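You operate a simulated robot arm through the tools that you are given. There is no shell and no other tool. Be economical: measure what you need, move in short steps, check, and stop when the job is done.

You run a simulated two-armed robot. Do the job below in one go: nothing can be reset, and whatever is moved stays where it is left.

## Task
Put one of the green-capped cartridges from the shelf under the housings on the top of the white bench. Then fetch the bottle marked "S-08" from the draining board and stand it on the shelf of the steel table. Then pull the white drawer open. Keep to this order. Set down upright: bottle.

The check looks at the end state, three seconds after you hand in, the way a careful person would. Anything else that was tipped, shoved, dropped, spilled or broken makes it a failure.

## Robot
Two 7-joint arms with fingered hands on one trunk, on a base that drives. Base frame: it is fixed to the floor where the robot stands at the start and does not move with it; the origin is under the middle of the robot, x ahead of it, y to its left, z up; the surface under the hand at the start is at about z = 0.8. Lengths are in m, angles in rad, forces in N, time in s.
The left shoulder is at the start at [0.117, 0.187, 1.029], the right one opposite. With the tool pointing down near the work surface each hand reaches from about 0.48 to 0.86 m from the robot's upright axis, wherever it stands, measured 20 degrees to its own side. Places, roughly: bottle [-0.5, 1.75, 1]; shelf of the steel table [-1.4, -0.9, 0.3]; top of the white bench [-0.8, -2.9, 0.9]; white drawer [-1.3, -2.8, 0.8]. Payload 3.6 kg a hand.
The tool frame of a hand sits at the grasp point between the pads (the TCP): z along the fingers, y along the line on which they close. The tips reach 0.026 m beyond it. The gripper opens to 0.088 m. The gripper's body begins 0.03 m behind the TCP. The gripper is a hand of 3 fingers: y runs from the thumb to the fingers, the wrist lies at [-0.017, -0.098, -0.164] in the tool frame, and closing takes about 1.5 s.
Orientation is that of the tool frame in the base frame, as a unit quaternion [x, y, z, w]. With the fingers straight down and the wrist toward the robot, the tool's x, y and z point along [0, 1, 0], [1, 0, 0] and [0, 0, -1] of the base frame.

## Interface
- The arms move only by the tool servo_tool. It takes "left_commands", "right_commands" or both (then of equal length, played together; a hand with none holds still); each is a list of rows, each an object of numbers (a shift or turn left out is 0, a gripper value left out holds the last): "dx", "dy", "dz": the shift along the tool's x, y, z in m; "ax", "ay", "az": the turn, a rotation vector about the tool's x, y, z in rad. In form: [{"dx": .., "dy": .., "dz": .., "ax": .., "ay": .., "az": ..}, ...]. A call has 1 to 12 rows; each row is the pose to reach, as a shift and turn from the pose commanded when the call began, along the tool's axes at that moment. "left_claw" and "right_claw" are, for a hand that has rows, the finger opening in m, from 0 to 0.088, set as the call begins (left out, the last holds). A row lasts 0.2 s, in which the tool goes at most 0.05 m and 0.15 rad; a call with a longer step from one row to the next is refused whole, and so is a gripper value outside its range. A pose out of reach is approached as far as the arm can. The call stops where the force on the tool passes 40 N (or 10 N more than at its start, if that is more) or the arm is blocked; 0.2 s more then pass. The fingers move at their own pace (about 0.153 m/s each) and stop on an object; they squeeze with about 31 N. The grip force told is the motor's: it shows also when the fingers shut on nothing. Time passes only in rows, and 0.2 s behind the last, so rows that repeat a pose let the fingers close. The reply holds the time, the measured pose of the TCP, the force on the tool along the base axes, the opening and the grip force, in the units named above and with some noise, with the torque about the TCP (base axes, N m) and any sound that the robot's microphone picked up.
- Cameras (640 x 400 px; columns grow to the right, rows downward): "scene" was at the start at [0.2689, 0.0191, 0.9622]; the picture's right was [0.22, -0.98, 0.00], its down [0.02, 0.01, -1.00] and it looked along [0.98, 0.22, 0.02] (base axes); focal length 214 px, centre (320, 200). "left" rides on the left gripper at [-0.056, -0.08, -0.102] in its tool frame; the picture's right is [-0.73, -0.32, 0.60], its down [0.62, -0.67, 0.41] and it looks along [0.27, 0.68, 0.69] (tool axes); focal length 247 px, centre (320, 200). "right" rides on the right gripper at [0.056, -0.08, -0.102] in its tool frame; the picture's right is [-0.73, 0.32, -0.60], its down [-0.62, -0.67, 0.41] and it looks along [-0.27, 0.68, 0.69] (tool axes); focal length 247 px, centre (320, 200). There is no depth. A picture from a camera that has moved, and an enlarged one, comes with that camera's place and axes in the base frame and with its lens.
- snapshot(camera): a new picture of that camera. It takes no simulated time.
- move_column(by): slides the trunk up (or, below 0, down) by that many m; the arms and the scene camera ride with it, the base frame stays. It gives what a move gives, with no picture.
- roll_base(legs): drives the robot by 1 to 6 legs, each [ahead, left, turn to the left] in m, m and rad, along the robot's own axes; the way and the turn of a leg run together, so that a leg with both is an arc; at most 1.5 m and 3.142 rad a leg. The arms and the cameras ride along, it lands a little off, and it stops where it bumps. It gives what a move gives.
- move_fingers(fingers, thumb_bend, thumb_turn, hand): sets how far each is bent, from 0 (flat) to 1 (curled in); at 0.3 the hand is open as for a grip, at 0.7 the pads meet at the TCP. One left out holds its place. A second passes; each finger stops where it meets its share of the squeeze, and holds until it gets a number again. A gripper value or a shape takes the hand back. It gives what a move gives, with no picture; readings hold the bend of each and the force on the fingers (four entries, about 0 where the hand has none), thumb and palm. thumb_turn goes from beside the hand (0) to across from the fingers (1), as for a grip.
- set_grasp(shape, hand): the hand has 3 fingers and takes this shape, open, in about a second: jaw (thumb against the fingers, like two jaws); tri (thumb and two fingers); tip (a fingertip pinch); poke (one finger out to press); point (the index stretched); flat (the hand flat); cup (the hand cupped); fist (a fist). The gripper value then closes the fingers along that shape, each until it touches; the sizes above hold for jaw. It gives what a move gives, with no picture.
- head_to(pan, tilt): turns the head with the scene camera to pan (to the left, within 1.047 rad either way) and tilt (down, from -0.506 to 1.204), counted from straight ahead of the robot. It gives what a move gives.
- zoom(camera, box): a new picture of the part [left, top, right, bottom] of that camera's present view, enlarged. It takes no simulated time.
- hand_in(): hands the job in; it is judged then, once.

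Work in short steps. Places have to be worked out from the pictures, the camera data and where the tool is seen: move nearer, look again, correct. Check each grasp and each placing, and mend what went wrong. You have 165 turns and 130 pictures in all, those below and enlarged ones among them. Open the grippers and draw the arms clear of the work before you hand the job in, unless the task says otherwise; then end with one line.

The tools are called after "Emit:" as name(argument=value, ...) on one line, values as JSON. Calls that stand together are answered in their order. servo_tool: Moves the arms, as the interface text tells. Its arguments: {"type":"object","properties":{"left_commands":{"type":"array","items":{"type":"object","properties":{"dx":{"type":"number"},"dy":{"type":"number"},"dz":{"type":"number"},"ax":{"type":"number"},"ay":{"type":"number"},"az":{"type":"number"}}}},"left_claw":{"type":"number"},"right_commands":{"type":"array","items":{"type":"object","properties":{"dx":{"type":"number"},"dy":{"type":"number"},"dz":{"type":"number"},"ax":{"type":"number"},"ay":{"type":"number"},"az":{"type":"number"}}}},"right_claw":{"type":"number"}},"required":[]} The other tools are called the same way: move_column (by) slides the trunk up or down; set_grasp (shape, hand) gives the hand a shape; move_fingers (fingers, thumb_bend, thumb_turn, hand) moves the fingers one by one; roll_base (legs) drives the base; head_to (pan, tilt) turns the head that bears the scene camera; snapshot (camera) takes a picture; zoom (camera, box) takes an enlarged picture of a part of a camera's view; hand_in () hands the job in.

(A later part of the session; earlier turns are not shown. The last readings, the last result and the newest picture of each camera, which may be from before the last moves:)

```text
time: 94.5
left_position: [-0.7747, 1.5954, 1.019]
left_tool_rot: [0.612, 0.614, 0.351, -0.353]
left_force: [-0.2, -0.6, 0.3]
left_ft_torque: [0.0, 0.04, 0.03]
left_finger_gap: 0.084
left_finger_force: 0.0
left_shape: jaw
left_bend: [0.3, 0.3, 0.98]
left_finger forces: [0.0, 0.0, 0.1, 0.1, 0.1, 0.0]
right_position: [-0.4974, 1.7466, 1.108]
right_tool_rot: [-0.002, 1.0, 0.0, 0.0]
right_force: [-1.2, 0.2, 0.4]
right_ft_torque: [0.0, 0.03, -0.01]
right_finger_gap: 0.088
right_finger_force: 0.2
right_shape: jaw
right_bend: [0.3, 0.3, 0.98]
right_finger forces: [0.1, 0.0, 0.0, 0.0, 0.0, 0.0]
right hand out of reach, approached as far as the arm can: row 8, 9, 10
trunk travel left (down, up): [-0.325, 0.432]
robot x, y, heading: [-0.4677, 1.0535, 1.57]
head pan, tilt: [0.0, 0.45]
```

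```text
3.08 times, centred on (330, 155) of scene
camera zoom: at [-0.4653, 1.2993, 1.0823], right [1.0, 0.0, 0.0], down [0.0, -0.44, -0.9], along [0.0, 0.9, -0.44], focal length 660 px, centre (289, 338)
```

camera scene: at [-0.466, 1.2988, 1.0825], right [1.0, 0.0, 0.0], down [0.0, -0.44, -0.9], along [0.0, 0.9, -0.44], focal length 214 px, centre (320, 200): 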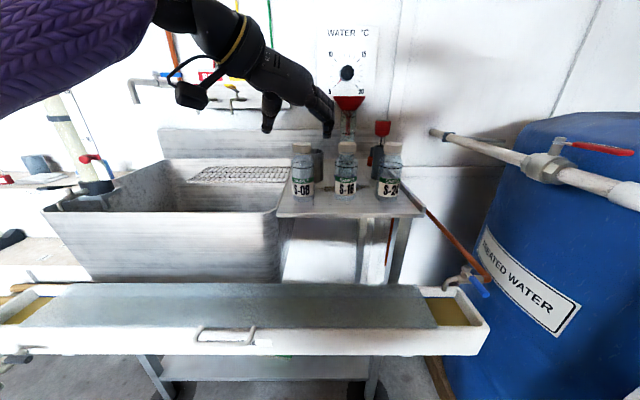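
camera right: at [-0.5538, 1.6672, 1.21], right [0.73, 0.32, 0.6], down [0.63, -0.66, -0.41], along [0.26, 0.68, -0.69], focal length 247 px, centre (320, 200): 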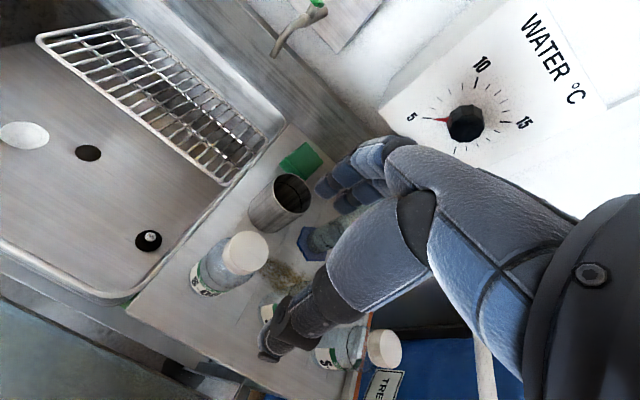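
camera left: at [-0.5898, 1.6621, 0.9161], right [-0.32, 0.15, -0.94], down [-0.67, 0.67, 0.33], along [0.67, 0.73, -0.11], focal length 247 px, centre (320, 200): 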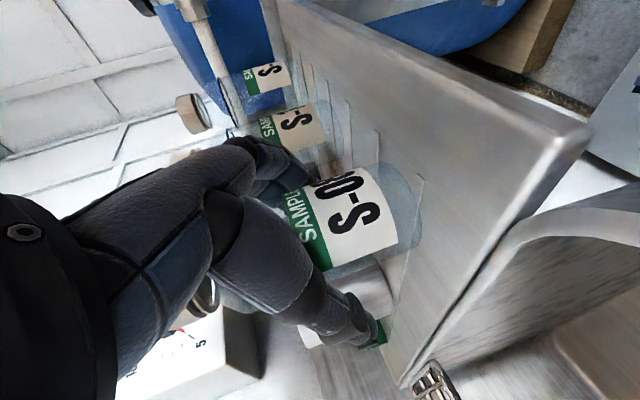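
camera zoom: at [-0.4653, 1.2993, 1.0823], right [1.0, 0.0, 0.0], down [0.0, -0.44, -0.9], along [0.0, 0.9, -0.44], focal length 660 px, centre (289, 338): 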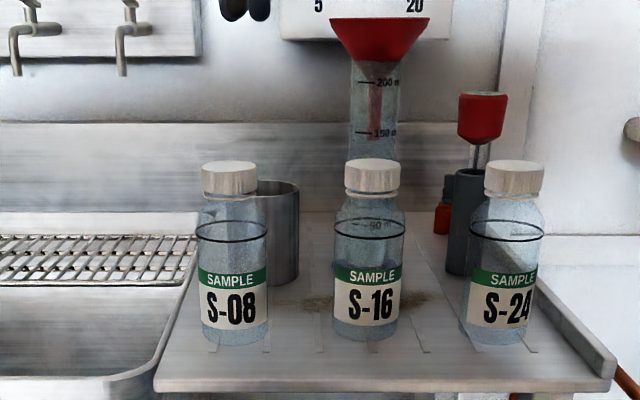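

Slightly out of reach; the cap is confirmed at (-0.512, 1.768). I retract the hand a little and drive 0.1 ahead, 0.08 left.

Emit:
servo_tool(right_commands=[{"dy": -0.04, "dz": -0.02}, {"dy": -0.08, "dz": -0.04}, {"dy": -0.12, "dz": -0.06}, {"dy": -0.16, "dz": -0.08}, {"dy": -0.16, "dz": -0.08}])

Emit:
roll_base(legs=[[0, 0.06, 0], [0.1, 0, 0]])

Emit:
snapshot(camera="right")

```text
time: 95.7
left_position: [-0.7756, 1.5958, 1.0199]
left_tool_rot: [0.612, 0.614, 0.352, -0.353]
left_force: [0.1, 0.3, 0.1]
left_ft_torque: [-0.01, -0.01, 0.03]
left_finger_gap: 0.0839
left_finger_force: 0.0
left_shape: jaw
left_bend: [0.3, 0.3, 0.98]
left_finger forces: [0.1, 0.0, 0.0, 0.0, 0.0, 0.0]
right_position: [-0.4987, 1.5855, 1.1916]
right_tool_rot: [-0.002, 1.0, -0.001, 0.0]
right_force: [-0.1, -0.2, 0.1]
right_ft_torque: [0.0, 0.01, 0.02]
right_finger_gap: 0.0879
right_finger_force: 0.0
right_shape: jaw
right_bend: [0.3, 0.3, 0.98]
right_finger forces: [0.1, 0.1, 0.1, 0.1, 0.0, 0.0]
trunk travel left (down, up): [-0.325, 0.432]
robot x, y, heading: [-0.4687, 1.0518, 1.57]
head pan, tilt: [0.0, 0.45]
```

```text
time: 97.4
left_position: [-0.8364, 1.6963, 1.0193]
left_tool_rot: [0.611, 0.615, 0.352, -0.353]
left_force: [0.0, -0.1, 0.1]
left_ft_torque: [0.02, 0.03, -0.03]
left_finger_gap: 0.0841
left_finger_force: 0.1
left_shape: jaw
left_bend: [0.3, 0.3, 0.98]
left_finger forces: [0.0, 0.0, 0.0, 0.0, 0.0, 0.1]
right_position: [-0.5594, 1.6875, 1.1897]
right_tool_rot: [-0.003, 1.0, 0.0, 0.0]
right_force: [0.0, 0.0, -1.0]
right_ft_torque: [-0.03, 0.03, -0.04]
right_finger_gap: 0.0878
right_finger_force: 0.1
right_shape: jaw
right_bend: [0.3, 0.3, 0.98]
right_finger forces: [0.1, 0.0, 0.0, 0.1, 0.0, 0.1]
trunk travel left (down, up): [-0.325, 0.432]
robot x, y, heading: [-0.5297, 1.1547, 1.574]
head pan, tilt: [0.0, 0.45]
```

```text
76 pictures are left
camera right: at [-0.6167, 1.6079, 1.2914], right [0.73, 0.32, 0.6], down [0.63, -0.66, -0.41], along [0.26, 0.68, -0.69], focal length 247 px, centre (320, 200)
```

right: 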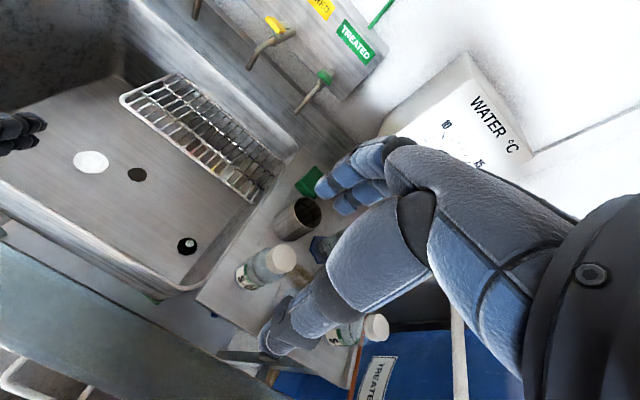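

Now move over the cap at z≈1.085 and check alignment.

Emit:
servo_tool(right_commands=[{"dx": -0.024, "dy": 0.035}, {"dx": -0.048, "dy": 0.08}, {"dx": -0.048, "dy": 0.08, "dz": 0.035}, {"dx": -0.048, "dy": 0.08, "dz": 0.07}, {"dx": -0.048, "dy": 0.08, "dz": 0.105}, {"dx": -0.048, "dy": 0.08, "dz": 0.105}])

Emit:
snapshot(camera="right")

Emit:
head_to(pan=0.0, tilt=0.4)

Emit:
zoom(camera="scene", box=[260, 70, 440, 220])

```text
refused: row 2 steps farther than a row can; nothing moved
```

```text
75 pictures are left
camera right: at [-0.6167, 1.6079, 1.2914], right [0.73, 0.32, 0.6], down [0.63, -0.66, -0.41], along [0.26, 0.68, -0.69], focal length 247 px, centre (320, 200)
```

right: 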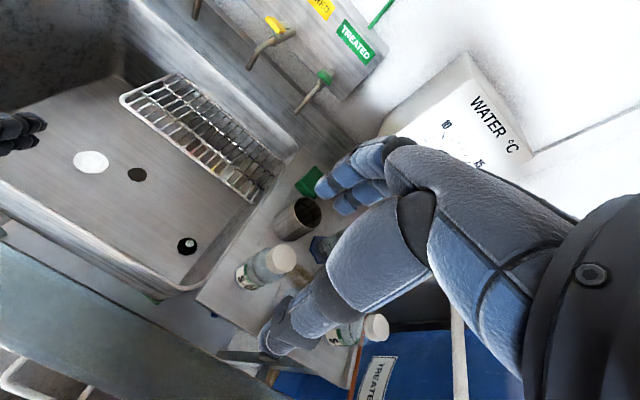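

```text
time: 98.0
left_position: [-0.8363, 1.6949, 1.0184]
left_tool_rot: [0.61, 0.615, 0.352, -0.354]
left_force: [-0.2, 0.3, 0.3]
left_ft_torque: [0.02, -0.01, -0.02]
left_finger_gap: 0.0841
left_finger_force: 0.1
left_shape: jaw
left_bend: [0.3, 0.3, 0.98]
left_finger forces: [0.1, 0.1, 0.0, 0.0, 0.0, 0.0]
right_position: [-0.5607, 1.6861, 1.1905]
right_tool_rot: [-0.003, 1.0, 0.0, 0.0]
right_force: [-0.1, 0.3, -0.2]
right_ft_torque: [-0.02, -0.01, 0.01]
right_finger_gap: 0.0882
right_finger_force: 0.1
right_shape: jaw
right_bend: [0.3, 0.3, 0.98]
right_finger forces: [0.1, 0.0, 0.0, 0.0, 0.1, 0.0]
trunk travel left (down, up): [-0.325, 0.432]
robot x, y, heading: [-0.5249, 1.1543, 1.578]
head pan, tilt: [0.0, 0.4]
```

```text
2.67 times, centred on (350, 145) of scene
camera zoom: at [-0.527, 1.3994, 1.0871], right [1.0, 0.01, 0.0], down [0.0, -0.39, -0.92], along [-0.01, 0.92, -0.39], focal length 572 px, centre (240, 347)
```

zoom: 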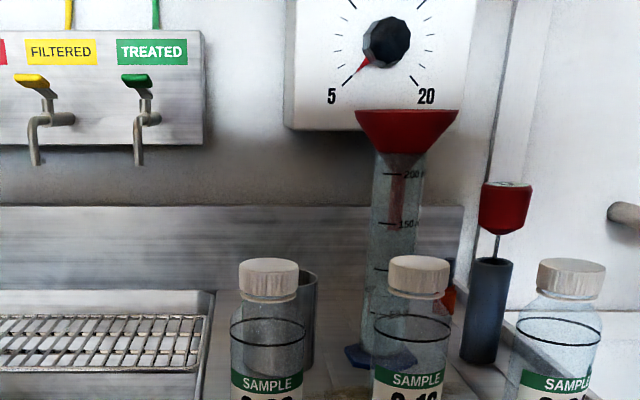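

Step was too long; I split it.

Emit:
servo_tool(right_commands=[{"dx": -0.018, "dy": 0.03}, {"dx": -0.036, "dy": 0.06}, {"dx": -0.049, "dy": 0.082}, {"dx": -0.049, "dy": 0.082, "dz": 0.035}, {"dx": -0.049, "dy": 0.082, "dz": 0.07}, {"dx": -0.049, "dy": 0.082, "dz": 0.105}, {"dx": -0.049, "dy": 0.082, "dz": 0.105}])

Emit:
snapshot(camera="right")

Emit:
zoom(camera="scene", box=[240, 80, 440, 220])

```text
time: 99.6
left_position: [-0.8358, 1.6949, 1.0201]
left_tool_rot: [0.61, 0.615, 0.352, -0.355]
left_force: [0.4, 0.0, -0.9]
left_ft_torque: [0.0, 0.0, -0.03]
left_finger_gap: 0.084
left_finger_force: 0.0
left_shape: jaw
left_bend: [0.3, 0.3, 0.98]
left_finger forces: [0.0, 0.1, 0.0, 0.1, 0.1, 0.1]
right_position: [-0.5127, 1.7677, 1.0851]
right_tool_rot: [-0.002, 1.0, 0.0, 0.0]
right_force: [-0.6, 0.4, -0.2]
right_ft_torque: [0.0, -0.05, 0.01]
right_finger_gap: 0.0877
right_finger_force: 0.1
right_shape: jaw
right_bend: [0.3, 0.3, 0.98]
right_finger forces: [0.0, 0.0, 0.0, 0.0, 0.1, 0.1]
trunk travel left (down, up): [-0.325, 0.432]
robot x, y, heading: [-0.5246, 1.1517, 1.575]
head pan, tilt: [0.0, 0.4]
```

```text
73 pictures are left
camera right: at [-0.5685, 1.6876, 1.1869], right [0.73, 0.32, 0.6], down [0.63, -0.66, -0.41], along [0.26, 0.68, -0.69], focal length 247 px, centre (320, 200)
```

right: 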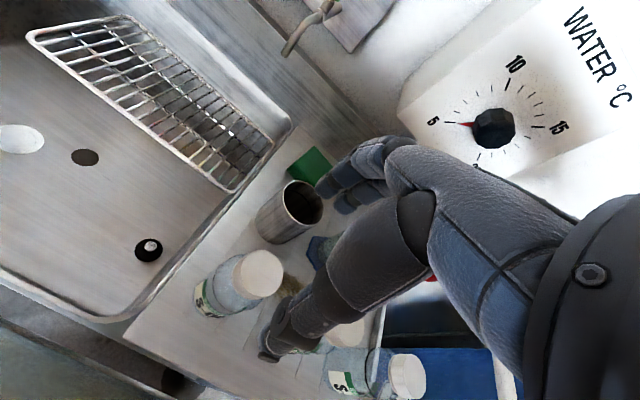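

```text
2.86 times, centred on (340, 150) of scene
camera zoom: at [-0.5271, 1.3995, 1.0871], right [1.0, 0.01, 0.0], down [0.0, -0.39, -0.92], along [-0.01, 0.92, -0.39], focal length 613 px, centre (263, 343)
```

zoom: 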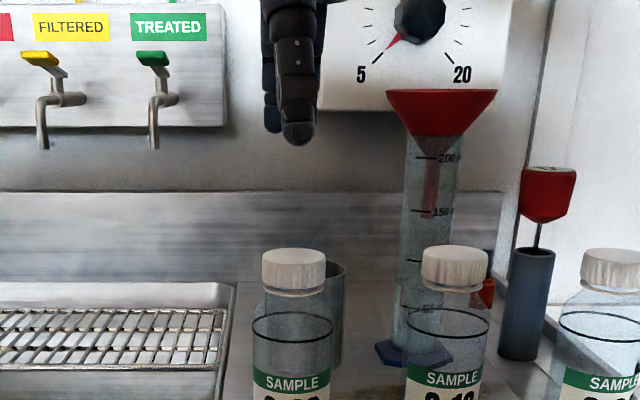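

Aligned above the S-08 cap. I descend so the pads flank the cap (TCP z≈0.982).

Emit:
servo_tool(right_commands=[{"dx": 0.002, "dy": 0.002, "dz": 0.03}, {"dx": 0.002, "dy": 0.002, "dz": 0.06}, {"dx": 0.002, "dy": 0.002, "dz": 0.085}, {"dx": 0.002, "dy": 0.002, "dz": 0.104}, {"dx": 0.002, "dy": 0.002, "dz": 0.104}])

Emit:
snapshot(camera="right")

Emit:
zoom(camera="scene", box=[240, 80, 440, 220])

```text
time: 100.8
left_position: [-0.8375, 1.6939, 1.0195]
left_tool_rot: [0.61, 0.615, 0.352, -0.355]
left_force: [0.3, -0.4, 0.0]
left_ft_torque: [-0.02, 0.01, 0.0]
left_finger_gap: 0.0843
left_finger_force: 0.1
left_shape: jaw
left_bend: [0.3, 0.3, 0.98]
left_finger forces: [0.0, 0.1, 0.0, 0.0, 0.0, 0.0]
right_position: [-0.515, 1.7705, 0.9805]
right_tool_rot: [-0.002, 1.0, 0.001, 0.001]
right_force: [-0.2, -0.5, -0.3]
right_ft_torque: [-0.02, -0.01, -0.03]
right_finger_gap: 0.0881
right_finger_force: 0.0
right_shape: jaw
right_bend: [0.3, 0.3, 0.98]
right_finger forces: [0.1, 0.0, 0.1, 0.0, 0.1, 0.0]
trunk travel left (down, up): [-0.325, 0.432]
robot x, y, heading: [-0.5262, 1.1509, 1.577]
head pan, tilt: [0.0, 0.4]
```

```text
71 pictures are left
camera right: at [-0.571, 1.6906, 1.0821], right [0.73, 0.32, 0.6], down [0.63, -0.66, -0.41], along [0.26, 0.68, -0.69], focal length 247 px, centre (320, 200)
```

right: 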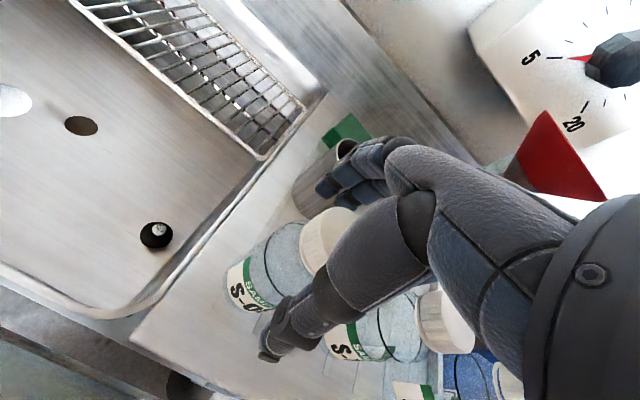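

```text
2.86 times, centred on (340, 150) of scene
camera zoom: at [-0.527, 1.3997, 1.0871], right [1.0, 0.01, 0.0], down [0.0, -0.39, -0.92], along [-0.01, 0.92, -0.39], focal length 613 px, centre (263, 343)
```

zoom: 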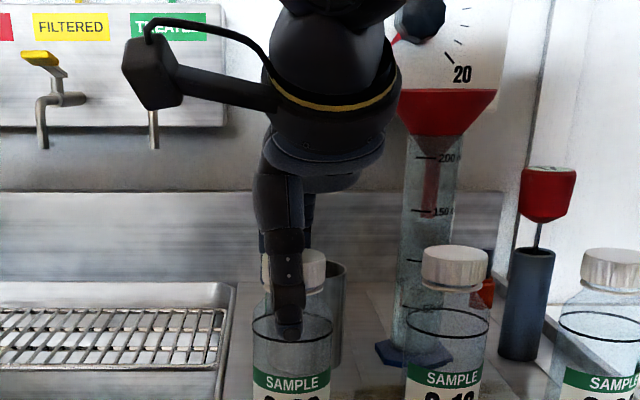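

Thumb in front, fingers behind the cap and clear of the cup. Close.

Emit:
servo_tool(right_commands=[{}, {}, {}, {}, {}, {}, {}, {}], right_claw=0.015)

Emit:
snapshot(camera="right")

Emit:
snapshot(camera="scene")

```text
time: 102.6
left_position: [-0.8365, 1.695, 1.0203]
left_tool_rot: [0.61, 0.615, 0.352, -0.354]
left_force: [0.3, 0.0, 0.5]
left_ft_torque: [-0.03, -0.01, 0.02]
left_finger_gap: 0.084
left_finger_force: 0.1
left_shape: jaw
left_bend: [0.3, 0.3, 0.98]
left_finger forces: [0.0, 0.0, 0.0, 0.1, 0.0, 0.0]
right_position: [-0.515, 1.7703, 0.982]
right_tool_rot: [-0.002, 1.0, 0.001, 0.0]
right_force: [-0.1, 0.8, 9.1]
right_ft_torque: [-0.21, -0.05, 0.06]
right_finger_gap: 0.0333
right_finger_force: 31.1
right_shape: jaw
right_bend: [0.63, 0.59, 0.99]
right_finger forces: [0.9, 25.9, 0.1, 0.0, 28.2, 0.0]
trunk travel left (down, up): [-0.325, 0.432]
robot x, y, heading: [-0.5246, 1.156, 1.576]
head pan, tilt: [0.0, 0.4]
```

```text
69 pictures are left
camera right: at [-0.5708, 1.6901, 1.0831], right [0.73, 0.32, 0.6], down [0.63, -0.66, -0.41], along [0.26, 0.68, -0.69], focal length 247 px, centre (320, 200)
```

right: 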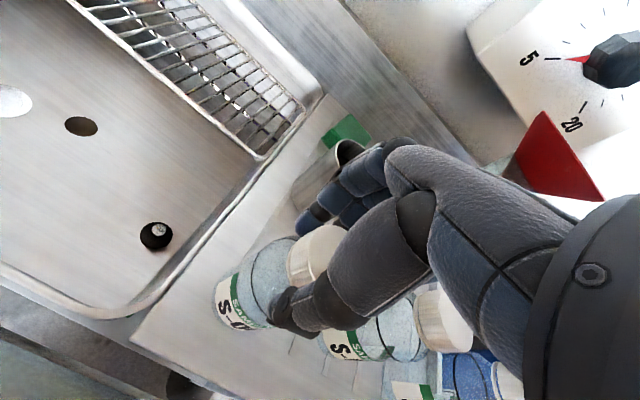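

```text
68 pictures are left
camera scene: at [-0.5269, 1.3991, 1.0873], right [1.0, 0.01, 0.0], down [0.0, -0.39, -0.92], along [-0.01, 0.92, -0.39], focal length 214 px, centre (320, 200)
```

scene: 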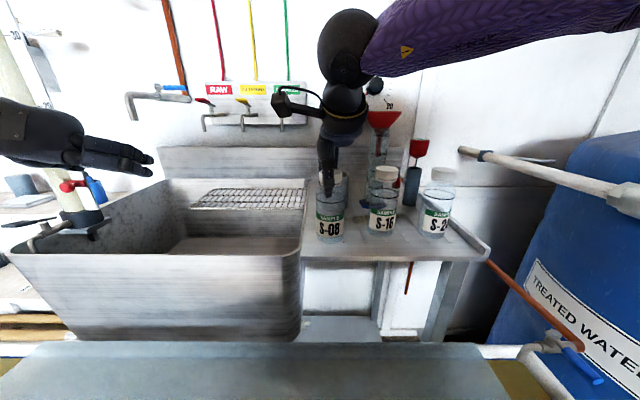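

Only one finger carries load, so the TCP is ~6 mm too far left and the tips ride on the shoulder. I open, shift right 6 mm and up 5 mm, and close again.

Emit:
servo_tool(right_commands=[{}, {}, {}, {}, {}], right_claw=0.088)

Emit:
servo_tool(right_commands=[{"dx": -0.006, "dz": -0.005}, {"dx": -0.006, "dz": -0.005}])

Emit:
snapshot(camera="right")

Emit:
zoom(camera="scene", box=[240, 120, 440, 260])

```text
time: 103.8
left_position: [-0.8369, 1.6953, 1.0196]
left_tool_rot: [0.61, 0.615, 0.351, -0.355]
left_force: [0.4, 0.5, 0.1]
left_ft_torque: [-0.01, 0.0, -0.02]
left_finger_gap: 0.0842
left_finger_force: 0.2
left_shape: jaw
left_bend: [0.3, 0.3, 0.98]
left_finger forces: [0.0, 0.0, 0.1, 0.1, 0.0, 0.0]
right_position: [-0.5146, 1.7707, 0.9803]
right_tool_rot: [-0.003, 1.0, 0.001, -0.001]
right_force: [0.5, 0.2, 0.5]
right_ft_torque: [0.03, 0.0, 0.0]
right_finger_gap: 0.0878
right_finger_force: 0.0
right_shape: jaw
right_bend: [0.3, 0.3, 0.98]
right_finger forces: [0.1, 0.0, 0.1, 0.0, 0.1, 0.0]
trunk travel left (down, up): [-0.325, 0.432]
robot x, y, heading: [-0.5281, 1.1505, 1.573]
head pan, tilt: [0.0, 0.4]
```

```text
time: 104.4
left_position: [-0.837, 1.6949, 1.0203]
left_tool_rot: [0.611, 0.615, 0.352, -0.354]
left_force: [-0.1, 0.5, 0.1]
left_ft_torque: [0.0, 0.0, 0.0]
left_finger_gap: 0.0844
left_finger_force: 0.1
left_shape: jaw
left_bend: [0.3, 0.3, 0.98]
left_finger forces: [0.0, 0.0, 0.0, 0.0, 0.0, 0.0]
right_position: [-0.5089, 1.7692, 0.9863]
right_tool_rot: [-0.003, 1.0, 0.001, 0.0]
right_force: [-0.7, 0.7, -0.6]
right_ft_torque: [0.02, -0.01, 0.01]
right_finger_gap: 0.0876
right_finger_force: 0.1
right_shape: jaw
right_bend: [0.3, 0.3, 0.98]
right_finger forces: [0.0, 0.2, 0.1, 0.0, 0.0, 0.0]
trunk travel left (down, up): [-0.325, 0.432]
robot x, y, heading: [-0.5259, 1.1546, 1.574]
head pan, tilt: [0.0, 0.4]
```

```text
67 pictures are left
camera right: at [-0.5647, 1.6908, 1.0875], right [0.73, 0.32, 0.6], down [0.63, -0.66, -0.41], along [0.26, 0.68, -0.69], focal length 247 px, centre (320, 200)
```

right: 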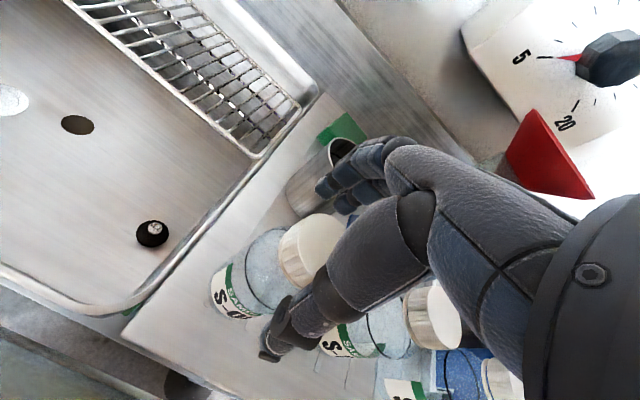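

```text
2.86 times, centred on (340, 190) of scene
camera zoom: at [-0.5272, 1.3998, 1.087], right [1.0, 0.01, 0.0], down [0.0, -0.39, -0.92], along [-0.01, 0.92, -0.39], focal length 613 px, centre (263, 229)
```

zoom: 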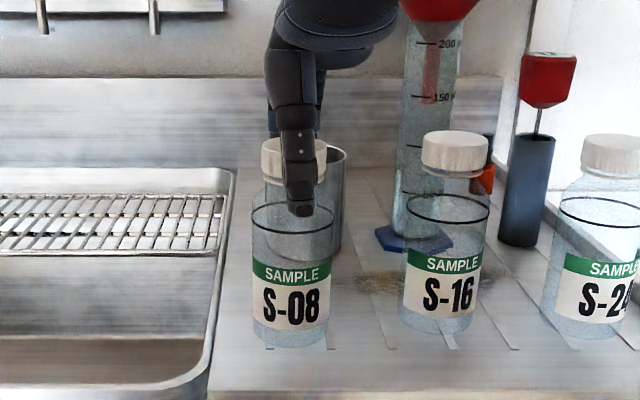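

Emit:
servo_tool(right_commands=[{}, {}, {}, {}, {}, {}, {}, {}], right_claw=0.015)

Emit:
zoom(camera="scene", box=[240, 120, 440, 260])

```text
time: 106.2
left_position: [-0.8373, 1.6941, 1.0207]
left_tool_rot: [0.61, 0.615, 0.352, -0.354]
left_force: [0.1, 0.7, 1.2]
left_ft_torque: [0.02, 0.01, -0.01]
left_finger_gap: 0.0843
left_finger_force: 0.1
left_shape: jaw
left_bend: [0.3, 0.3, 0.98]
left_finger forces: [0.0, 0.1, 0.0, 0.0, 0.0, 0.0]
right_position: [-0.5077, 1.7706, 0.9882]
right_tool_rot: [-0.003, 1.0, 0.001, 0.0]
right_force: [0.2, -0.9, 11.9]
right_ft_torque: [0.14, 0.06, -0.02]
right_finger_gap: 0.0265
right_finger_force: 31.1
right_shape: jaw
right_bend: [0.64, 0.68, 1.0]
right_finger forces: [22.5, 10.5, 0.1, 0.0, 28.7, 0.0]
trunk travel left (down, up): [-0.325, 0.432]
robot x, y, heading: [-0.5227, 1.1569, 1.579]
head pan, tilt: [0.0, 0.4]
```

```text
2.86 times, centred on (340, 190) of scene
camera zoom: at [-0.527, 1.3987, 1.0874], right [1.0, 0.01, 0.0], down [0.0, -0.39, -0.92], along [-0.01, 0.92, -0.39], focal length 613 px, centre (263, 229)
```

zoom: 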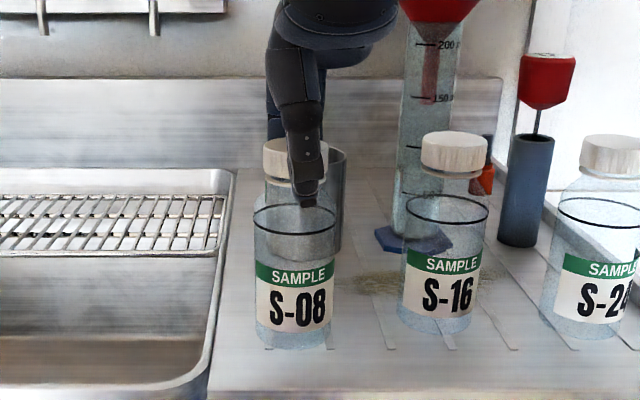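

Now both fingers share load and seem to hold around the neck under the cap. I test-lift by 3 cm.

Emit:
servo_tool(right_commands=[{"dz": -0.01}, {"dz": -0.02}, {"dz": -0.03}, {"dz": -0.03}, {"dz": -0.03}])

Emit:
snapshot(camera="right")

Emit:
zoom(camera="scene", box=[240, 120, 440, 260])

```text
time: 107.4
left_position: [-0.8376, 1.6952, 1.0198]
left_tool_rot: [0.61, 0.615, 0.352, -0.354]
left_force: [-0.9, -0.4, 0.9]
left_ft_torque: [0.02, -0.01, 0.0]
left_finger_gap: 0.0841
left_finger_force: 0.0
left_shape: jaw
left_bend: [0.3, 0.3, 0.98]
left_finger forces: [0.0, 0.0, 0.0, 0.0, 0.0, 0.0]
right_position: [-0.5076, 1.7705, 1.0168]
right_tool_rot: [-0.003, 1.0, 0.0, 0.001]
right_force: [0.7, 0.5, -0.5]
right_ft_torque: [-0.02, 0.0, 0.03]
right_finger_gap: 0.0257
right_finger_force: 31.2
right_shape: jaw
right_bend: [0.64, 0.68, 1.0]
right_finger forces: [15.3, 11.9, 0.0, 0.1, 25.5, 0.0]
trunk travel left (down, up): [-0.325, 0.432]
robot x, y, heading: [-0.5241, 1.1542, 1.577]
head pan, tilt: [0.0, 0.4]
```

```text
64 pictures are left
camera right: at [-0.5643, 1.691, 1.1184], right [0.73, 0.32, 0.6], down [0.63, -0.66, -0.41], along [0.26, 0.68, -0.69], focal length 247 px, centre (320, 200)
```

right: 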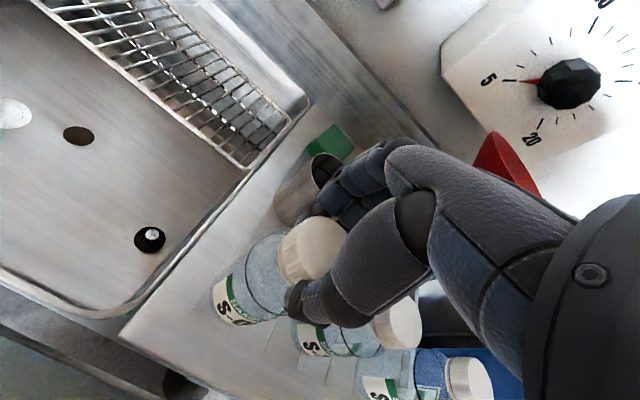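

```text
2.86 times, centred on (340, 190) of scene
camera zoom: at [-0.527, 1.3997, 1.087], right [1.0, 0.01, 0.0], down [0.0, -0.39, -0.92], along [-0.01, 0.92, -0.39], focal length 613 px, centre (263, 229)
```

zoom: 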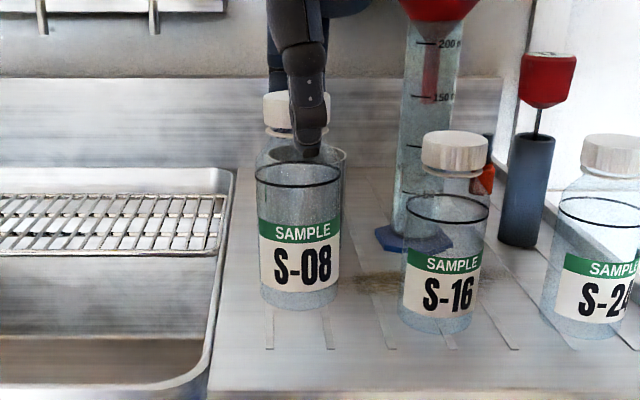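

The bottle is lifted and hangs upright. I raise it further, draw it toward the robot, then back away.

Emit:
servo_tool(right_commands=[{"dz": -0.03}, {"dz": -0.06}, {"dz": -0.09}, {"dz": -0.09, "dy": -0.03}, {"dz": -0.09, "dy": -0.06}, {"dz": -0.09, "dy": -0.09}, {"dz": -0.09, "dy": -0.12}, {"dz": -0.09, "dy": -0.12}])

Emit:
roll_base(legs=[[-0.5, 0, 0]])

Emit:
snapshot(camera="scene")

```text
time: 109.2
left_position: [-0.8365, 1.6963, 1.0198]
left_tool_rot: [0.611, 0.615, 0.351, -0.353]
left_force: [-0.8, -0.4, -0.1]
left_ft_torque: [-0.01, -0.02, 0.01]
left_finger_gap: 0.0842
left_finger_force: 0.1
left_shape: jaw
left_bend: [0.3, 0.3, 0.98]
left_finger forces: [0.0, 0.0, 0.0, 0.0, 0.1, 0.0]
right_position: [-0.5071, 1.6508, 1.1065]
right_tool_rot: [-0.003, 1.0, 0.0, 0.0]
right_force: [0.0, 0.4, 0.4]
right_ft_torque: [0.01, 0.0, 0.01]
right_finger_gap: 0.0257
right_finger_force: 30.0
right_shape: jaw
right_bend: [0.64, 0.68, 1.0]
right_finger forces: [15.6, 12.4, 0.1, 0.0, 25.7, 0.0]
trunk travel left (down, up): [-0.325, 0.432]
robot x, y, heading: [-0.5287, 1.1563, 1.577]
head pan, tilt: [0.0, 0.4]
```

```text
time: 112.2
left_position: [-0.8307, 1.1951, 1.0201]
left_tool_rot: [0.613, 0.613, 0.353, -0.353]
left_force: [0.2, -0.8, -0.7]
left_ft_torque: [-0.01, 0.0, 0.03]
left_finger_gap: 0.0842
left_finger_force: 0.0
left_shape: jaw
left_bend: [0.3, 0.3, 0.98]
left_finger forces: [0.0, 0.1, 0.0, 0.1, 0.1, 0.0]
right_position: [-0.5024, 1.15, 1.1045]
right_tool_rot: [-0.001, 1.0, 0.0, 0.0]
right_force: [0.4, 0.1, -1.5]
right_ft_torque: [0.01, 0.0, -0.04]
right_finger_gap: 0.0256
right_finger_force: 31.7
right_shape: jaw
right_bend: [0.64, 0.68, 1.0]
right_finger forces: [15.6, 12.4, 0.1, 0.0, 25.7, 0.1]
trunk travel left (down, up): [-0.325, 0.432]
robot x, y, heading: [-0.5231, 0.652, 1.571]
head pan, tilt: [0.0, 0.4]
```

```text
62 pictures are left
camera scene: at [-0.5243, 0.8986, 1.0872], right [1.0, 0.0, 0.0], down [0.0, -0.39, -0.92], along [0.0, 0.92, -0.39], focal length 214 px, centre (320, 200)
```

scene: 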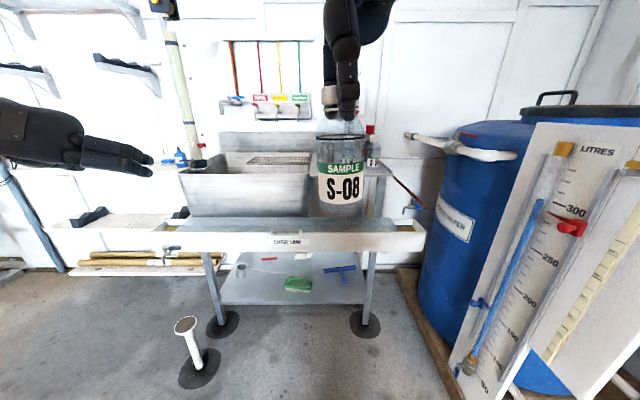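

The bottle hangs steady. I tuck the left hand back and up, then back up, shift right and turn to face -x (toward the steel table row).

Emit:
servo_tool(left_commands=[{"dx": 0.014, "dz": -0.037}, {"dx": 0.027, "dz": -0.074}, {"dx": 0.041, "dz": -0.11}, {"dx": 0.054, "dz": -0.147}, {"dx": 0.054, "dz": -0.147}])

Emit:
roll_base(legs=[[-0.55, 0, 0], [0, -0.33, 0], [0, 0, 1.571]])

Emit:
head_to(pan=0.6, tilt=0.4)

Emit:
snapshot(camera="scene")

```text
time: 113.3
left_position: [-0.8329, 1.098, 1.1408]
left_tool_rot: [0.613, 0.613, 0.352, -0.353]
left_force: [0.5, 0.8, 1.0]
left_ft_torque: [0.0, -0.02, 0.0]
left_finger_gap: 0.0839
left_finger_force: 0.0
left_shape: jaw
left_bend: [0.3, 0.3, 0.98]
left_finger forces: [0.0, 0.0, 0.0, 0.0, 0.0, 0.1]
right_position: [-0.5046, 1.1519, 1.1054]
right_tool_rot: [0.0, 1.0, -0.001, 0.0]
right_force: [-0.6, 0.5, 0.3]
right_ft_torque: [-0.02, -0.01, 0.02]
right_finger_gap: 0.0254
right_finger_force: 30.9
right_shape: jaw
right_bend: [0.64, 0.68, 1.0]
right_finger forces: [15.6, 12.4, 0.1, 0.0, 25.8, 0.0]
trunk travel left (down, up): [-0.325, 0.432]
robot x, y, heading: [-0.527, 0.6518, 1.573]
head pan, tilt: [0.0, 0.4]
```

```text
time: 122.1
left_position: [-0.6428, -0.2008, 1.1413]
left_tool_rot: [0.002, 0.867, 0.001, -0.499]
left_force: [-0.1, -0.2, -0.4]
left_ft_torque: [0.01, 0.02, 0.01]
left_finger_gap: 0.084
left_finger_force: 0.1
left_shape: jaw
left_bend: [0.3, 0.3, 0.98]
left_finger forces: [0.1, 0.0, 0.1, 0.0, 0.0, 0.0]
right_position: [-0.6947, 0.1305, 1.1069]
right_tool_rot: [-0.706, 0.709, 0.0, 0.0]
right_force: [-0.3, -0.1, 0.9]
right_ft_torque: [0.01, 0.04, 0.01]
right_finger_gap: 0.0253
right_finger_force: 31.0
right_shape: jaw
right_bend: [0.64, 0.68, 1.0]
right_finger forces: [15.7, 12.4, 0.0, 0.0, 25.5, 0.0]
trunk travel left (down, up): [-0.325, 0.432]
robot x, y, heading: [-0.1978, 0.1034, 3.139]
head pan, tilt: [0.0, 0.4]
```

```text
time: 123.1
left_position: [-0.6442, -0.2002, 1.1412]
left_tool_rot: [0.002, 0.866, 0.001, -0.499]
left_force: [-0.9, -0.5, 0.6]
left_ft_torque: [-0.01, 0.01, 0.01]
left_finger_gap: 0.0841
left_finger_force: 0.0
left_shape: jaw
left_bend: [0.3, 0.3, 0.98]
left_finger forces: [0.1, 0.0, 0.0, 0.1, 0.1, 0.0]
right_position: [-0.6956, 0.1308, 1.1046]
right_tool_rot: [-0.705, 0.709, -0.001, 0.0]
right_force: [-0.3, 0.0, -0.9]
right_ft_torque: [-0.02, 0.0, -0.01]
right_finger_gap: 0.0255
right_finger_force: 31.0
right_shape: jaw
right_bend: [0.64, 0.68, 1.0]
right_finger forces: [15.7, 12.4, 0.0, 0.0, 25.4, 0.0]
trunk travel left (down, up): [-0.325, 0.432]
robot x, y, heading: [-0.2, 0.105, 3.136]
head pan, tilt: [0.6, 0.4]
```

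```text
61 pictures are left
camera scene: at [-0.4275, 0.0544, 1.087], right [-0.56, 0.83, 0.0], down [0.32, 0.22, -0.92], along [-0.76, -0.52, -0.39], focal length 214 px, centre (320, 200)
```

scene: 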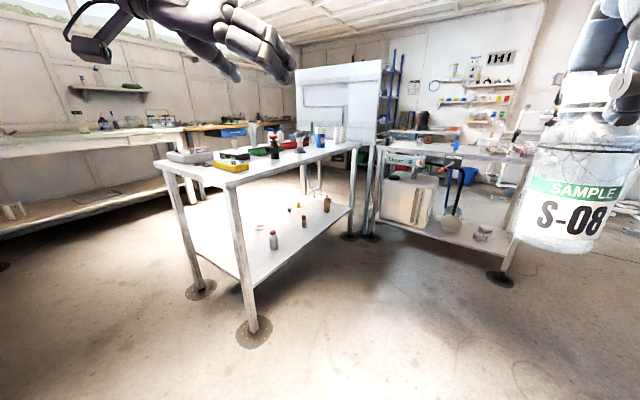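

The steel table spans x -0.87…-1.97, y -0.65…-1.22, top ≈0.82, shelf z≈0.30; its north side is open with a free gap on the shelf near (-1.33, -0.77) between small bottles. I drive to (-1.2, 0.1) and turn to face it.

Emit:
roll_base(legs=[[1.0, 0, 0], [0, 0, 1.571]])

Emit:
head_to(pan=-0.1, tilt=0.6)

Emit:
snapshot(camera="scene")

```text
time: 132.1
left_position: [-0.8949, -0.3351, 1.1418]
left_tool_rot: [-0.612, 0.613, -0.354, -0.353]
left_force: [0.1, -0.4, -0.2]
left_ft_torque: [-0.02, -0.03, 0.01]
left_finger_gap: 0.0841
left_finger_force: 0.0
left_shape: jaw
left_bend: [0.3, 0.3, 0.98]
left_finger forces: [0.0, 0.0, 0.0, 0.0, 0.0, 0.1]
right_position: [-1.2257, -0.386, 1.1047]
right_tool_rot: [1.0, -0.001, 0.0, 0.001]
right_force: [-0.6, 0.3, -0.1]
right_ft_torque: [0.01, -0.03, 0.03]
right_finger_gap: 0.0252
right_finger_force: 30.7
right_shape: jaw
right_bend: [0.64, 0.68, 1.0]
right_finger forces: [15.9, 12.2, 0.1, 0.1, 24.7, 0.0]
trunk travel left (down, up): [-0.325, 0.432]
robot x, y, heading: [-1.2035, 0.1166, -1.579]
head pan, tilt: [0.6, 0.4]
```

```text
time: 133.2
left_position: [-0.8957, -0.3344, 1.1426]
left_tool_rot: [-0.612, 0.613, -0.352, -0.353]
left_force: [0.7, 0.0, -0.2]
left_ft_torque: [0.0, -0.01, -0.02]
left_finger_gap: 0.084
left_finger_force: 0.1
left_shape: jaw
left_bend: [0.3, 0.3, 0.98]
left_finger forces: [0.1, 0.1, 0.1, 0.0, 0.0, 0.0]
right_position: [-1.2265, -0.3867, 1.1053]
right_tool_rot: [1.0, -0.001, 0.0, 0.0]
right_force: [0.1, -0.1, -0.3]
right_ft_torque: [0.0, 0.02, 0.01]
right_finger_gap: 0.0249
right_finger_force: 31.3
right_shape: jaw
right_bend: [0.64, 0.68, 1.0]
right_finger forces: [15.9, 12.2, 0.0, 0.0, 24.6, 0.0]
trunk travel left (down, up): [-0.325, 0.432]
robot x, y, heading: [-1.2057, 0.1113, -1.574]
head pan, tilt: [-0.099, 0.6]
```

```text
60 pictures are left
camera scene: at [-1.2119, -0.1314, 1.0688], right [-0.99, 0.1, 0.0], down [0.06, 0.56, -0.83], along [-0.08, -0.82, -0.56], focal length 214 px, centre (320, 200)
```

scene: 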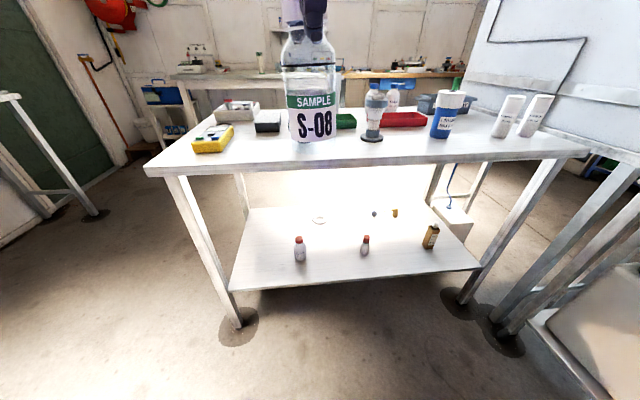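

The target gap on the shelf at (-1.33, -0.76) between the two small bottles is free. I lower the trunk fully while still outside the table edge.

Emit:
move_column(by=-0.32)

Emit:
servo_tool(right_commands=[{"dx": -0.03, "dz": 0.035}, {"dx": -0.06, "dz": 0.07}, {"dx": -0.09, "dz": 0.105}, {"dx": -0.1, "dz": 0.145}, {"dx": -0.1, "dz": 0.185}, {"dx": -0.1, "dz": 0.225}, {"dx": -0.1, "dz": 0.265}, {"dx": -0.1, "dz": 0.3}, {"dx": -0.1, "dz": 0.3}])

Emit:
snapshot(camera="scene")

```text
time: 136.3
left_position: [-0.8956, -0.3877, 0.7604]
left_tool_rot: [-0.643, 0.644, -0.293, -0.293]
left_force: [-0.1, -0.1, 0.2]
left_ft_torque: [-0.05, -0.04, 0.0]
left_finger_gap: 0.0844
left_finger_force: 0.0
left_shape: jaw
left_bend: [0.3, 0.3, 0.98]
left_finger forces: [0.0, 0.1, 0.0, 0.0, 0.0, 0.1]
right_position: [-1.2268, -0.3854, 0.7856]
right_tool_rot: [1.0, 0.0, 0.0, 0.0]
right_force: [0.5, 0.2, -0.6]
right_ft_torque: [0.03, -0.03, 0.01]
right_finger_gap: 0.0249
right_finger_force: 31.5
right_shape: jaw
right_bend: [0.64, 0.68, 1.0]
right_finger forces: [16.3, 12.1, 0.1, 0.1, 24.8, 0.0]
trunk travel left (down, up): [-0.005, 0.752]
robot x, y, heading: [-1.2034, 0.1092, -1.569]
head pan, tilt: [-0.099, 0.6]
```

```text
time: 138.3
left_position: [-0.8964, -0.3875, 0.7594]
left_tool_rot: [-0.643, 0.644, -0.294, -0.294]
left_force: [-0.1, 1.1, -0.7]
left_ft_torque: [0.04, -0.02, 0.03]
left_finger_gap: 0.0842
left_finger_force: 0.1
left_shape: jaw
left_bend: [0.3, 0.3, 0.98]
left_finger forces: [0.0, 0.1, 0.1, 0.0, 0.0, 0.1]
right_position: [-1.3274, -0.3858, 0.4851]
right_tool_rot: [1.0, -0.001, 0.0, -0.001]
right_force: [-0.8, 0.6, -0.4]
right_ft_torque: [0.03, 0.0, 0.02]
right_finger_gap: 0.0247
right_finger_force: 31.3
right_shape: jaw
right_bend: [0.64, 0.69, 1.0]
right_finger forces: [17.2, 12.3, 0.1, 0.1, 24.8, 0.0]
right hand out of reach, approached as far as the arm can: row 3, 4
trunk travel left (down, up): [-0.005, 0.752]
robot x, y, heading: [-1.2028, 0.1125, -1.575]
head pan, tilt: [-0.099, 0.6]
```

```text
59 pictures are left
camera scene: at [-1.2121, -0.1944, 0.7209], right [-0.99, 0.1, 0.0], down [0.06, 0.56, -0.82], along [-0.08, -0.82, -0.57], focal length 214 px, centre (320, 200)
```

scene: 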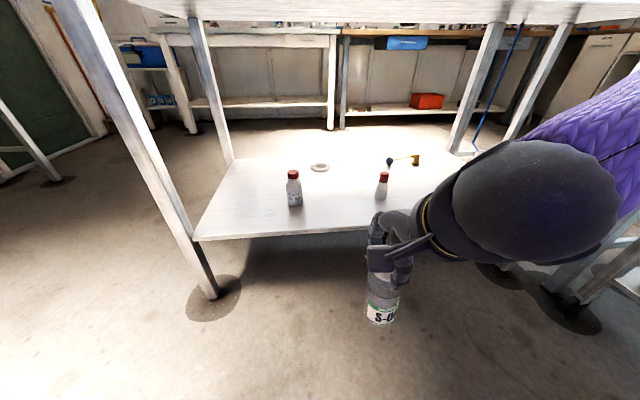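

The bottle hangs at z≈0.35, just above shelf height, still outside. The head must stay clear of the table top, so I drive only 0.18 m forward and will use arm extension for the rest.

Emit:
roll_base(legs=[[0.18, 0, 0]])

Emit:
snapshot(camera="scene")

Emit:
snapshot(camera="right")

```text
time: 139.9
left_position: [-0.8952, -0.5692, 0.76]
left_tool_rot: [-0.643, 0.644, -0.293, -0.293]
left_force: [0.0, 0.2, 0.1]
left_ft_torque: [-0.02, 0.05, 0.0]
left_finger_gap: 0.0841
left_finger_force: 0.1
left_shape: jaw
left_bend: [0.3, 0.3, 0.98]
left_finger forces: [0.0, 0.0, 0.0, 0.0, 0.0, 0.0]
right_position: [-1.3278, -0.5681, 0.4853]
right_tool_rot: [1.0, -0.001, 0.0, 0.0]
right_force: [-0.3, -0.2, -0.6]
right_ft_torque: [0.01, -0.02, 0.01]
right_finger_gap: 0.0246
right_finger_force: 31.4
right_shape: jaw
right_bend: [0.64, 0.69, 1.0]
right_finger forces: [17.2, 12.3, 0.0, 0.0, 24.7, 0.0]
trunk travel left (down, up): [-0.005, 0.752]
robot x, y, heading: [-1.205, -0.0697, -1.568]
head pan, tilt: [-0.099, 0.6]
```

```text
58 pictures are left
camera scene: at [-1.2123, -0.3761, 0.7209], right [-0.99, 0.1, 0.0], down [0.06, 0.56, -0.82], along [-0.08, -0.82, -0.57], focal length 214 px, centre (320, 200)
```

scene: 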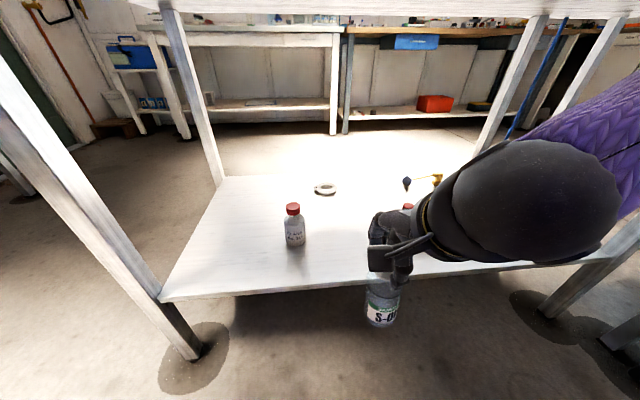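

```text
57 pictures are left
camera right: at [-1.2726, -0.4875, 0.5867], right [-0.73, -0.32, 0.6], down [-0.62, 0.67, -0.41], along [-0.27, -0.67, -0.69], focal length 247 px, centre (320, 200)
```

right: 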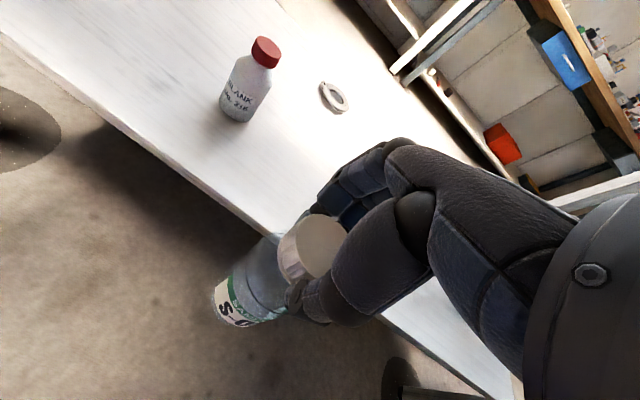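

Clear so far: shelf edge y≈-0.665, blank bottle at (-1.19, -0.79). I extend the right arm forward under the table in steps.

Emit:
servo_tool(right_commands=[{"dy": 0.03}, {"dy": 0.06}, {"dy": 0.09}, {"dy": 0.12}, {"dy": 0.12}])

Emit:
snapshot(camera="scene")

```text
time: 141.1
left_position: [-0.895, -0.5695, 0.7603]
left_tool_rot: [-0.643, 0.644, -0.293, -0.294]
left_force: [-0.2, -0.6, 0.3]
left_ft_torque: [0.0, 0.03, 0.03]
left_finger_gap: 0.0841
left_finger_force: 0.1
left_shape: jaw
left_bend: [0.3, 0.3, 0.98]
left_finger forces: [0.0, 0.1, 0.1, 0.0, 0.0, 0.0]
right_position: [-1.3262, -0.6874, 0.4845]
right_tool_rot: [1.0, -0.001, 0.0, -0.001]
right_force: [0.5, 0.4, -1.1]
right_ft_torque: [-0.02, 0.01, 0.03]
right_finger_gap: 0.0245
right_finger_force: 30.4
right_shape: jaw
right_bend: [0.64, 0.69, 1.0]
right_finger forces: [17.8, 12.3, 0.1, 0.0, 25.0, 0.0]
trunk travel left (down, up): [-0.005, 0.752]
robot x, y, heading: [-1.2035, -0.0666, -1.57]
head pan, tilt: [-0.099, 0.6]
```

```text
56 pictures are left
camera scene: at [-1.2123, -0.3761, 0.7208], right [-0.99, 0.1, 0.0], down [0.06, 0.56, -0.82], along [-0.08, -0.82, -0.57], focal length 214 px, centre (320, 200)
```

scene: 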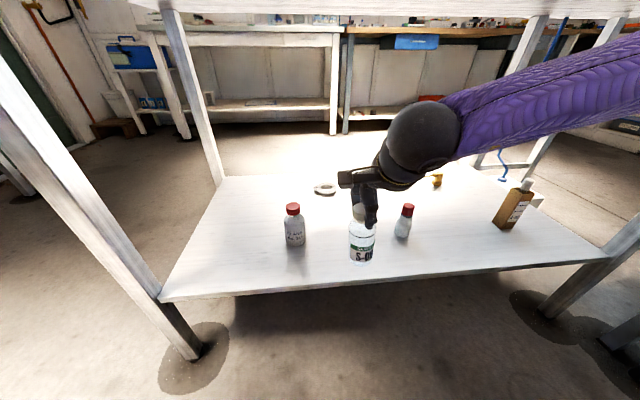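

Plenty of room. I extend 0.08 m more and check from the hand camera too.

Emit:
servo_tool(right_commands=[{"dy": 0.03}, {"dy": 0.06}, {"dy": 0.085}, {"dy": 0.085, "dz": 0.015}, {"dy": 0.085, "dz": 0.03}, {"dy": 0.085, "dz": 0.03}])

Emit:
zoom(camera="scene", box=[250, 100, 490, 280])

Emit:
snapshot(camera="right")

```text
time: 142.5
left_position: [-0.8951, -0.5701, 0.7602]
left_tool_rot: [0.644, -0.643, 0.293, 0.293]
left_force: [-0.2, 0.8, -0.2]
left_ft_torque: [0.01, -0.01, -0.05]
left_finger_gap: 0.0841
left_finger_force: 0.0
left_shape: jaw
left_bend: [0.3, 0.3, 0.98]
left_finger forces: [0.1, 0.0, 0.0, 0.0, 0.0, 0.0]
right_position: [-1.3286, -0.7725, 0.4538]
right_tool_rot: [1.0, 0.0, -0.001, -0.001]
right_force: [-0.3, 0.3, 0.4]
right_ft_torque: [0.03, -0.01, -0.03]
right_finger_gap: 0.0241
right_finger_force: 31.1
right_shape: jaw
right_bend: [0.64, 0.69, 1.0]
right_finger forces: [18.0, 12.2, 0.0, 0.1, 25.1, 0.0]
trunk travel left (down, up): [-0.005, 0.752]
robot x, y, heading: [-1.2043, -0.0705, -1.565]
head pan, tilt: [-0.099, 0.6]
```

```text
2.22 times, centred on (370, 190) of scene
camera zoom: at [-1.2123, -0.3762, 0.7209], right [-0.99, 0.1, 0.0], down [0.06, 0.56, -0.82], along [-0.08, -0.82, -0.57], focal length 477 px, centre (209, 222)
```

zoom: 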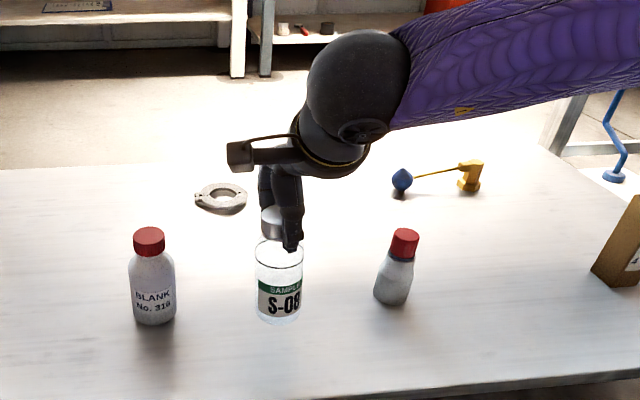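

```text
54 pictures are left
camera right: at [-1.272, -0.6933, 0.5554], right [-0.73, -0.32, 0.6], down [-0.62, 0.67, -0.41], along [-0.27, -0.67, -0.69], focal length 247 px, centre (320, 200)
```

right: 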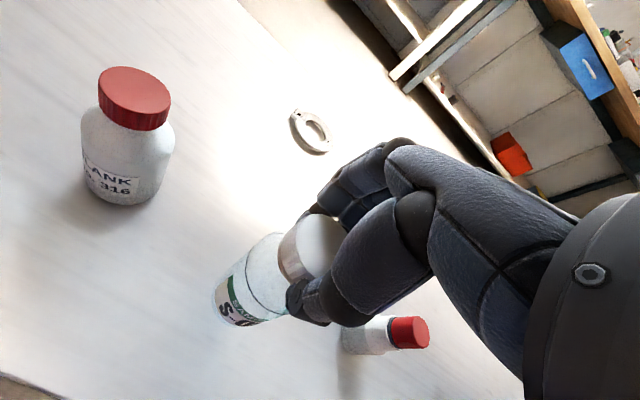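

Hovering about 2 cm above the free spot. I lower gently until contact.

Emit:
servo_tool(right_commands=[{"dz": 0.005}, {"dz": 0.01}, {"dz": 0.013}, {"dz": 0.013}])

```text
time: 143.5
left_position: [-0.8957, -0.5702, 0.7593]
left_tool_rot: [0.644, -0.643, 0.293, 0.293]
left_force: [0.1, 0.2, 0.2]
left_ft_torque: [0.02, -0.02, 0.04]
left_finger_gap: 0.0843
left_finger_force: 0.1
left_shape: jaw
left_bend: [0.3, 0.3, 0.98]
left_finger forces: [0.1, 0.0, 0.0, 0.0, 0.0, 0.0]
right_position: [-1.3281, -0.7721, 0.4418]
right_tool_rot: [1.0, -0.001, 0.0, 0.0]
right_force: [0.4, -0.4, -0.2]
right_ft_torque: [-0.01, -0.02, 0.03]
right_finger_gap: 0.0242
right_finger_force: 30.9
right_shape: jaw
right_bend: [0.64, 0.69, 1.0]
right_finger forces: [18.0, 12.2, 0.0, 0.0, 25.1, 0.0]
trunk travel left (down, up): [-0.005, 0.752]
robot x, y, heading: [-1.2032, -0.0666, -1.573]
head pan, tilt: [-0.099, 0.6]
```

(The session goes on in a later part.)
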